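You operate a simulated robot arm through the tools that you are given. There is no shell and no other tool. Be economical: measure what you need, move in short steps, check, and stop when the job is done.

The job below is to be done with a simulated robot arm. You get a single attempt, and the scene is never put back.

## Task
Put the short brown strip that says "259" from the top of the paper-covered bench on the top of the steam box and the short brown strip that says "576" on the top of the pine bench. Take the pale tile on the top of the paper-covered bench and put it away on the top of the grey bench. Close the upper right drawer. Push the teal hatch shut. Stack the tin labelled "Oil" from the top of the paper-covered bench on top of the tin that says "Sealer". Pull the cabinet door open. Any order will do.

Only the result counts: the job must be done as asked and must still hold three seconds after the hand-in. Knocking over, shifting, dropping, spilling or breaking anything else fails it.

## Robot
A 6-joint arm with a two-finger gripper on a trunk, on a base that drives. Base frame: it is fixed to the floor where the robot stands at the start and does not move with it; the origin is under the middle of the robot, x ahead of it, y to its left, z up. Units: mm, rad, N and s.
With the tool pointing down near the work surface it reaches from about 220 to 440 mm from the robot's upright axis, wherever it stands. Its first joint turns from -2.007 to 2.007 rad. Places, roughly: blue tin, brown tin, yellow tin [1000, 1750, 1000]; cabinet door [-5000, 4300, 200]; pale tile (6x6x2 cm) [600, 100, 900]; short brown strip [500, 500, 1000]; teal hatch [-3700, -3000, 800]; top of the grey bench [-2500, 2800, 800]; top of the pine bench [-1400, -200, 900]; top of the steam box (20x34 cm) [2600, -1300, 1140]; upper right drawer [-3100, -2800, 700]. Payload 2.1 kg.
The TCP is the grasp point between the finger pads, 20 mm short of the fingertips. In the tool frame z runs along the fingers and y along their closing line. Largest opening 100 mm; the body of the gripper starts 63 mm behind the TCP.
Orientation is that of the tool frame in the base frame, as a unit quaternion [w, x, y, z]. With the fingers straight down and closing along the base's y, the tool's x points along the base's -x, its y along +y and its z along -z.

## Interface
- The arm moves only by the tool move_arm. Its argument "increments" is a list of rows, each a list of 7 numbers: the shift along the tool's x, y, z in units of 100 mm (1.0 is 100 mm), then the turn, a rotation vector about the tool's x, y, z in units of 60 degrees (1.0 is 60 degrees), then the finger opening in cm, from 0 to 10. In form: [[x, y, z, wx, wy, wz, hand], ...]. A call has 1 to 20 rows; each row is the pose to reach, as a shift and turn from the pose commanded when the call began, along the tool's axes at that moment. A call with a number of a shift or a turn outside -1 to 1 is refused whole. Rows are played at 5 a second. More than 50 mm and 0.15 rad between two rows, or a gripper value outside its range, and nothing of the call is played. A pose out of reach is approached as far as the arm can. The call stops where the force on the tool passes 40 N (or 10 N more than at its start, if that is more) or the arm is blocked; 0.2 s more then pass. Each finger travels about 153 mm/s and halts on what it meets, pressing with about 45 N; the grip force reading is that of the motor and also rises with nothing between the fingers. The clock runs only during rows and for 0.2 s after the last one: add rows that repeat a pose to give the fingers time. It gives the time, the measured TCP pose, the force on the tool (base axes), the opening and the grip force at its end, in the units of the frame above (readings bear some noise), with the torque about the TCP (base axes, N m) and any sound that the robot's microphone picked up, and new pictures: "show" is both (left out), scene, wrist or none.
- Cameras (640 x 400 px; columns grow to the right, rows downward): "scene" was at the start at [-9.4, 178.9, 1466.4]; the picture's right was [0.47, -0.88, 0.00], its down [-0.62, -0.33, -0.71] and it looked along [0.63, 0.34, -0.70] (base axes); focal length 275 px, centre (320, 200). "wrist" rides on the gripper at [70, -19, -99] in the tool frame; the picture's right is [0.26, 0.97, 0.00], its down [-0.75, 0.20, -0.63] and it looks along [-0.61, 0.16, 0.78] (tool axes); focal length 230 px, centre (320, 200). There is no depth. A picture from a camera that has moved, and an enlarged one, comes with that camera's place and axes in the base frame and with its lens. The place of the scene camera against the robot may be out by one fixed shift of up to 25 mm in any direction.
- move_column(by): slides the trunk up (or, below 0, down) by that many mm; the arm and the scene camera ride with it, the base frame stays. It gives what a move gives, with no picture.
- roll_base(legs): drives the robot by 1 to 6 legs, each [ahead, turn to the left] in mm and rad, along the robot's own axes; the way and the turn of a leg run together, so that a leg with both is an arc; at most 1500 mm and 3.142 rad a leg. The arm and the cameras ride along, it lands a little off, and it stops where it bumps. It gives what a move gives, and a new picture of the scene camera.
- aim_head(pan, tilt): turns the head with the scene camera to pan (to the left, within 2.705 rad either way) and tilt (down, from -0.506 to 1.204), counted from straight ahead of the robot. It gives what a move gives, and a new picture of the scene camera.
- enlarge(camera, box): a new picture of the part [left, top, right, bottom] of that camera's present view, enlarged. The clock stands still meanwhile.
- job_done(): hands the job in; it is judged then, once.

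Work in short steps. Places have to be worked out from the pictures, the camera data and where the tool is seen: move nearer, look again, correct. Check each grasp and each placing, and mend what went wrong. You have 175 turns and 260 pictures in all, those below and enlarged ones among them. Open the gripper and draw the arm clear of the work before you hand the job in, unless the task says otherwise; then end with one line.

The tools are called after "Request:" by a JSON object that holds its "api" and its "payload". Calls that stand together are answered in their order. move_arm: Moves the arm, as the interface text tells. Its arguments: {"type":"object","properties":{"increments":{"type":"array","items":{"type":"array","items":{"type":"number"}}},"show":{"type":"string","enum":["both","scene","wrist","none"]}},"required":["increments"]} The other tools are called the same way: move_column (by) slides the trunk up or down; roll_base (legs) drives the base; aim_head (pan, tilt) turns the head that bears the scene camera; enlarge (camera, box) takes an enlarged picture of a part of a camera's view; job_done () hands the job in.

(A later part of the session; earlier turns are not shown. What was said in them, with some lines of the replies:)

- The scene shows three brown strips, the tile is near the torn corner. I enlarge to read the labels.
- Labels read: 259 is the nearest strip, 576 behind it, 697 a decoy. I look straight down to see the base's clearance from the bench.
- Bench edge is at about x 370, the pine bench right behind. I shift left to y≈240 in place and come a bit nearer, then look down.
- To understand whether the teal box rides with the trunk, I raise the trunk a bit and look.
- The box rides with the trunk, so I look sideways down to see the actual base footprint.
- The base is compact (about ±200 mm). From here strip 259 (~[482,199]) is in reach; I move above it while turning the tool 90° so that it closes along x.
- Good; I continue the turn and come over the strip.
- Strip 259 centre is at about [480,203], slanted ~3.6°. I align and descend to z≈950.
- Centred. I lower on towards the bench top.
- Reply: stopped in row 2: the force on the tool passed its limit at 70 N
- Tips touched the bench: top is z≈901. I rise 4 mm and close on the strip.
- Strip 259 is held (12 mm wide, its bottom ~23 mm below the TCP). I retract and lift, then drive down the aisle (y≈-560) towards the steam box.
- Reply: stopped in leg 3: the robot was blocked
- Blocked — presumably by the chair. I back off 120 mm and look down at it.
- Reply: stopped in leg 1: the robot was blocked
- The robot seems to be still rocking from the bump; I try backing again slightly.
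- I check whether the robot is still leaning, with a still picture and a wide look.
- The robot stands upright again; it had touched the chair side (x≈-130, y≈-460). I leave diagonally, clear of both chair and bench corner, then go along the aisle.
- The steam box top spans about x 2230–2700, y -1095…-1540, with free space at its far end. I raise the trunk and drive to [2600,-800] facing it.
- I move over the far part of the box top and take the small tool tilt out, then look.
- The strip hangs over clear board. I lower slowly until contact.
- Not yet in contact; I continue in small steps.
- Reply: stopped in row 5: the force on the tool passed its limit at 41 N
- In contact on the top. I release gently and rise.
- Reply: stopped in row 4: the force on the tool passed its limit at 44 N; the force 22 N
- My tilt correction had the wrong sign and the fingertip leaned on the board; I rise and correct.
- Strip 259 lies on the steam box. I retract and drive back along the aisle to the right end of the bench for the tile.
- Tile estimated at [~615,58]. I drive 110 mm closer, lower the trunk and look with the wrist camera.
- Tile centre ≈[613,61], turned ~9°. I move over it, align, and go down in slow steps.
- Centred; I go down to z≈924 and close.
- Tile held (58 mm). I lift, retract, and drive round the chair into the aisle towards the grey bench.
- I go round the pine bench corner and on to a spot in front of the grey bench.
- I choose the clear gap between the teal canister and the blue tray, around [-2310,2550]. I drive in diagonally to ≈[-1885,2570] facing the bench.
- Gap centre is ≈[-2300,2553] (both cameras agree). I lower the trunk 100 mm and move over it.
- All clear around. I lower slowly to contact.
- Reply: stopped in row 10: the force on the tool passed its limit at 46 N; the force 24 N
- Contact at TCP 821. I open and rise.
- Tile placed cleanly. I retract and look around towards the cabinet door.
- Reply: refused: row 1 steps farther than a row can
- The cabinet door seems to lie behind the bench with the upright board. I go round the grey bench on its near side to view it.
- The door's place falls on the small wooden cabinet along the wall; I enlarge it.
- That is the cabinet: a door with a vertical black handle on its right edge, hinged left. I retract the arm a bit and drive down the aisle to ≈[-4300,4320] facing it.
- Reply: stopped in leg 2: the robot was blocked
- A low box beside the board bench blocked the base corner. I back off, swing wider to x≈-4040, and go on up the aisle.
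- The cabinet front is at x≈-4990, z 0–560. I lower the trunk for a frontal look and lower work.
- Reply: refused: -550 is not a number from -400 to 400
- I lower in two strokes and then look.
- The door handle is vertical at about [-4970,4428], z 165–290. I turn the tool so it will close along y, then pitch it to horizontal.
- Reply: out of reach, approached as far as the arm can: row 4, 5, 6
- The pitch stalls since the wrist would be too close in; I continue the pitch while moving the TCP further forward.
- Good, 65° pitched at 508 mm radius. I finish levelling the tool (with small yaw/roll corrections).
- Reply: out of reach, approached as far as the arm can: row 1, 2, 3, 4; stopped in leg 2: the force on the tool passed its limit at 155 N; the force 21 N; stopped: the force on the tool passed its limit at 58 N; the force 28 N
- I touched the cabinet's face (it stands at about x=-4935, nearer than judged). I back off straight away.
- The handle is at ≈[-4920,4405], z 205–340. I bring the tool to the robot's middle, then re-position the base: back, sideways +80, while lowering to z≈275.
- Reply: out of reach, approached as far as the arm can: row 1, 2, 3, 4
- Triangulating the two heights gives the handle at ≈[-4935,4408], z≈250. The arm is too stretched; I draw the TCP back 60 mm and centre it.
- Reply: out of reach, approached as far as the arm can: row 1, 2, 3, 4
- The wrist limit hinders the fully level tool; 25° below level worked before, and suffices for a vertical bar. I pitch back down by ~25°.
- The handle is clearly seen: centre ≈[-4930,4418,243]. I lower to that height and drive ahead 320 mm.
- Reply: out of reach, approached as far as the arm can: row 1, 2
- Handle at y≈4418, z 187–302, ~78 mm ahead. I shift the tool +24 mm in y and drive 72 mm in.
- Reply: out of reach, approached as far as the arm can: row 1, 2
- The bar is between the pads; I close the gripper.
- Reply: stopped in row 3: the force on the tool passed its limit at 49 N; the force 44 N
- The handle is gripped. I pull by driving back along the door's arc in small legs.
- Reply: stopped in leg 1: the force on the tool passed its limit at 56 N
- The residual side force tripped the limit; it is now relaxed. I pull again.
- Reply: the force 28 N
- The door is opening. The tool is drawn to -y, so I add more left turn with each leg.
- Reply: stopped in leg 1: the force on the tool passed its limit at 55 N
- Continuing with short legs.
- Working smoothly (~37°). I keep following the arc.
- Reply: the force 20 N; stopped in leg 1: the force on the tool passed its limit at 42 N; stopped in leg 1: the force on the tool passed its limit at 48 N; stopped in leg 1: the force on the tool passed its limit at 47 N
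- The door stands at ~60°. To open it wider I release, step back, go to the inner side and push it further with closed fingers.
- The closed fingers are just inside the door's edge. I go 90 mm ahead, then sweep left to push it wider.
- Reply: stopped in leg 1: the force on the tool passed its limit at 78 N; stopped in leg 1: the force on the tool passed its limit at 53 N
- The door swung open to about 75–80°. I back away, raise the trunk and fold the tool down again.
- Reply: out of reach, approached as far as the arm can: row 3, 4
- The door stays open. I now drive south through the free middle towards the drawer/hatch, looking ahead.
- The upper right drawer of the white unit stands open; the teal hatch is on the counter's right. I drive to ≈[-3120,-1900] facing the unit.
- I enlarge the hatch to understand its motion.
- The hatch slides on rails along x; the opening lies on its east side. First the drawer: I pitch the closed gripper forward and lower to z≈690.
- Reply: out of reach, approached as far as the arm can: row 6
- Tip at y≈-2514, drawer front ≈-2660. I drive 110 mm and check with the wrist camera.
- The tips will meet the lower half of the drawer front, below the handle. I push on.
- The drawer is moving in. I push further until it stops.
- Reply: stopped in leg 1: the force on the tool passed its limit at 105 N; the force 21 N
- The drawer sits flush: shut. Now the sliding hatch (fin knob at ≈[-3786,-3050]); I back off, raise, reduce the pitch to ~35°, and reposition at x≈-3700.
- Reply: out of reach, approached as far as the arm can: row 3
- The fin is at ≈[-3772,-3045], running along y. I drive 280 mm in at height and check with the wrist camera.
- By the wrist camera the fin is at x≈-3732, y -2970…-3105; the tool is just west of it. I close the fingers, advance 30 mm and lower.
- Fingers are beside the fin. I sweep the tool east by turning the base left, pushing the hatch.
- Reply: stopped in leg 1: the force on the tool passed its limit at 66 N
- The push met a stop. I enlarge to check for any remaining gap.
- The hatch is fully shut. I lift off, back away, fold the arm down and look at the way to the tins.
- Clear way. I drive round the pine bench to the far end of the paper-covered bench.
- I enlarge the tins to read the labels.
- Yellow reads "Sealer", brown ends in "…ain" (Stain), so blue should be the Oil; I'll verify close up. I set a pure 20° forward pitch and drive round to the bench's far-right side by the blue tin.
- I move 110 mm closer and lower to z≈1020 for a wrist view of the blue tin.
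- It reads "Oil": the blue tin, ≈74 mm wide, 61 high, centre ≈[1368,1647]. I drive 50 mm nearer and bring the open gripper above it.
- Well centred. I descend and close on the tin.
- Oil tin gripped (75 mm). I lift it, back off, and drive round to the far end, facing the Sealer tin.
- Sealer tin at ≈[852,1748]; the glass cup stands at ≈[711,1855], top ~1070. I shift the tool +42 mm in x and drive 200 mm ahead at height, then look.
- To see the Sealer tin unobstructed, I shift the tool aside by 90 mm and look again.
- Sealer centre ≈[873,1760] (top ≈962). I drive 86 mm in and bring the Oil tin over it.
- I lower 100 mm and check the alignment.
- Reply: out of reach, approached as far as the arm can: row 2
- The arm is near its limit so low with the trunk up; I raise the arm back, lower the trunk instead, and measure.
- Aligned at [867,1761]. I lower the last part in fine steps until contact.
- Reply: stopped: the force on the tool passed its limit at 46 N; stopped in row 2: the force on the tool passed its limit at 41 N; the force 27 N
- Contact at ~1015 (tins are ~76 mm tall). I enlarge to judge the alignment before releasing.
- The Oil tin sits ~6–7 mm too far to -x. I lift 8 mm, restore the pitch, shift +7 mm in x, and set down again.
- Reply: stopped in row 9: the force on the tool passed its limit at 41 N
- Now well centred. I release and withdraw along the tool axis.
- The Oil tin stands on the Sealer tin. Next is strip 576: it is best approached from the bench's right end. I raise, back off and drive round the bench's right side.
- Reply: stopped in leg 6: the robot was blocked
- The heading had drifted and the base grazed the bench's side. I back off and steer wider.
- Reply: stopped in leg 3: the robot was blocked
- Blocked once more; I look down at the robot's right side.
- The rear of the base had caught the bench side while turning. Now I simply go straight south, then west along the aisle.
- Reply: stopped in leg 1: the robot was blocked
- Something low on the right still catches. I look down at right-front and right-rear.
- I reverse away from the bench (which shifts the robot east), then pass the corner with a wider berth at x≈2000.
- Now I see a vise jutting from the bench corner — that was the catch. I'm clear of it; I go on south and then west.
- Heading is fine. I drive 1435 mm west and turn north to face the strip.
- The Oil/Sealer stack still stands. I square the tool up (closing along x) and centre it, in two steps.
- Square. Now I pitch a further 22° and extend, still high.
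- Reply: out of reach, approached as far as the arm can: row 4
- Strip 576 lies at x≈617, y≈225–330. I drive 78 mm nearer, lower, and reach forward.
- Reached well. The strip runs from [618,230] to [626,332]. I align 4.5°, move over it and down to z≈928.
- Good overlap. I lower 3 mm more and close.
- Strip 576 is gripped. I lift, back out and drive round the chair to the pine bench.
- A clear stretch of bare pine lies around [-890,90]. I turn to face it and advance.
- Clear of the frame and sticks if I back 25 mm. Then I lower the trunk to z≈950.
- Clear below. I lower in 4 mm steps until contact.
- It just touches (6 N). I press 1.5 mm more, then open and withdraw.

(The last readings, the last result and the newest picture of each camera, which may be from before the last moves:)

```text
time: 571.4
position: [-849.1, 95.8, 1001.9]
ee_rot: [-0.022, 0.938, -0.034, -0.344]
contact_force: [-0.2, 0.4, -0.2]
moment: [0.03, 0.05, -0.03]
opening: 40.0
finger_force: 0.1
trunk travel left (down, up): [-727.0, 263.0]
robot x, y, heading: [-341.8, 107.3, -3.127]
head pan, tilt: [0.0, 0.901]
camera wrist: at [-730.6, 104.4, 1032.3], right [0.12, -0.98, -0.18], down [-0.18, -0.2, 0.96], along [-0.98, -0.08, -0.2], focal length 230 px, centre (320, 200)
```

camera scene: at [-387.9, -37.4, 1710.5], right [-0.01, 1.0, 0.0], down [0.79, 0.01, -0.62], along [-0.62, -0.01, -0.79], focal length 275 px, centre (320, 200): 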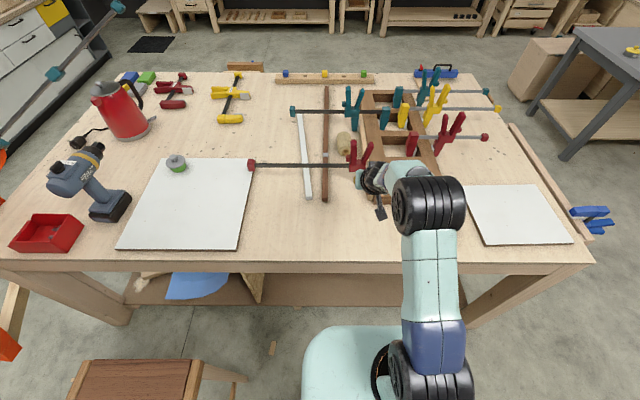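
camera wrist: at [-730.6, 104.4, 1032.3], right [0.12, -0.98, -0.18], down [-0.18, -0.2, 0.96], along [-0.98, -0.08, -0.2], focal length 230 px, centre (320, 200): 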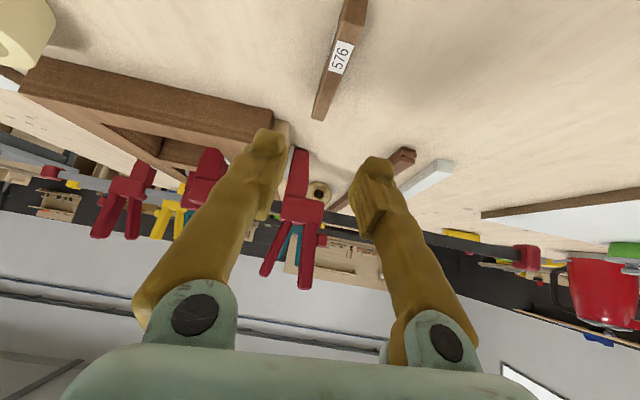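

576 lies on the pine bench. I back away and take a last check of bench and strip.

Request:
{"api": "roll_base", "payload": {"legs": [[-200, 0]]}}

Request:
{"api": "enlarge", "payload": {"camera": "scene", "box": [220, 60, 480, 260]}}

Request:
{"api": "aim_head", "payload": {"pan": -1.9, "tilt": 0.5}}

```text
time: 573.0
position: [-648.0, 100.1, 1000.4]
ee_rot: [-0.022, 0.938, -0.036, -0.343]
contact_force: [0.8, -0.1, 0.0]
moment: [0.03, 0.02, 0.0]
opening: 40.1
finger_force: 0.0
trunk travel left (down, up): [-727.0, 263.0]
robot x, y, heading: [-142.6, 109.5, -3.13]
head pan, tilt: [0.0, 0.901]
camera scene: at [-176.9, -35.3, 1515.7], right [-0.01, 1.0, 0.0], down [0.78, 0.01, -0.62], along [-0.62, 0.0, -0.78], focal length 275 px, centre (320, 200)
```

scene: 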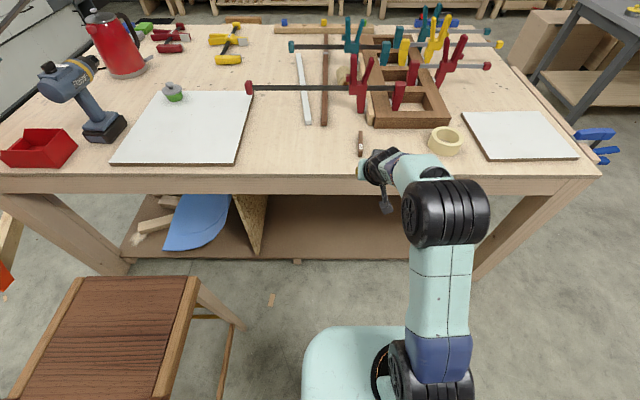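

```text
2.00 times, centred on (350, 160) of scene
camera zoom: at [-176.9, -35.3, 1515.7], right [-0.01, 1.0, 0.0], down [0.78, 0.01, -0.62], along [-0.62, 0.0, -0.78], focal length 549 px, centre (260, 280)
```

zoom: 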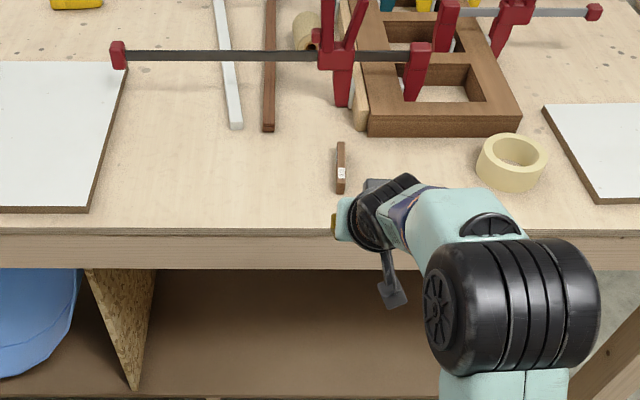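

```text
time: 574.9
position: [-647.5, 100.9, 1000.6]
ee_rot: [-0.023, 0.938, -0.036, -0.344]
contact_force: [0.6, -0.1, 0.0]
moment: [0.02, 0.02, -0.01]
opening: 40.3
finger_force: 0.0
trunk travel left (down, up): [-727.0, 263.0]
robot x, y, heading: [-140.8, 112.5, -3.133]
head pan, tilt: [-1.901, 0.499]
camera scene: at [-72.5, 51.6, 1549.6], right [0.95, -0.32, 0.0], down [-0.15, -0.45, -0.88], along [0.28, 0.83, -0.48], focal length 275 px, centre (320, 200)
```

scene: 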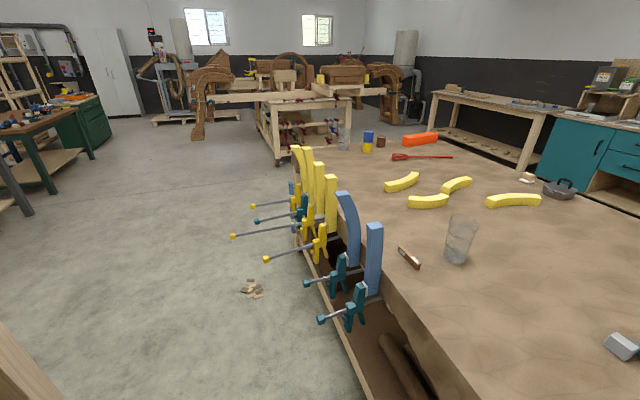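

Everything is in place: both strips, the tile, the stacked tins, drawer and hatch shut, door open. The gripper is open and clear, so I hand in.

Request:
{"api": "job_done", "payload": {}}

```text
The job is handed in.
```

I handed the job in with all seven parts done. The base bumped the chair, a low box by the grey bench, and the paper bench's side and vise while driving, and the tool pressed on the cabinet front once. I saw nothing moved or knocked over.
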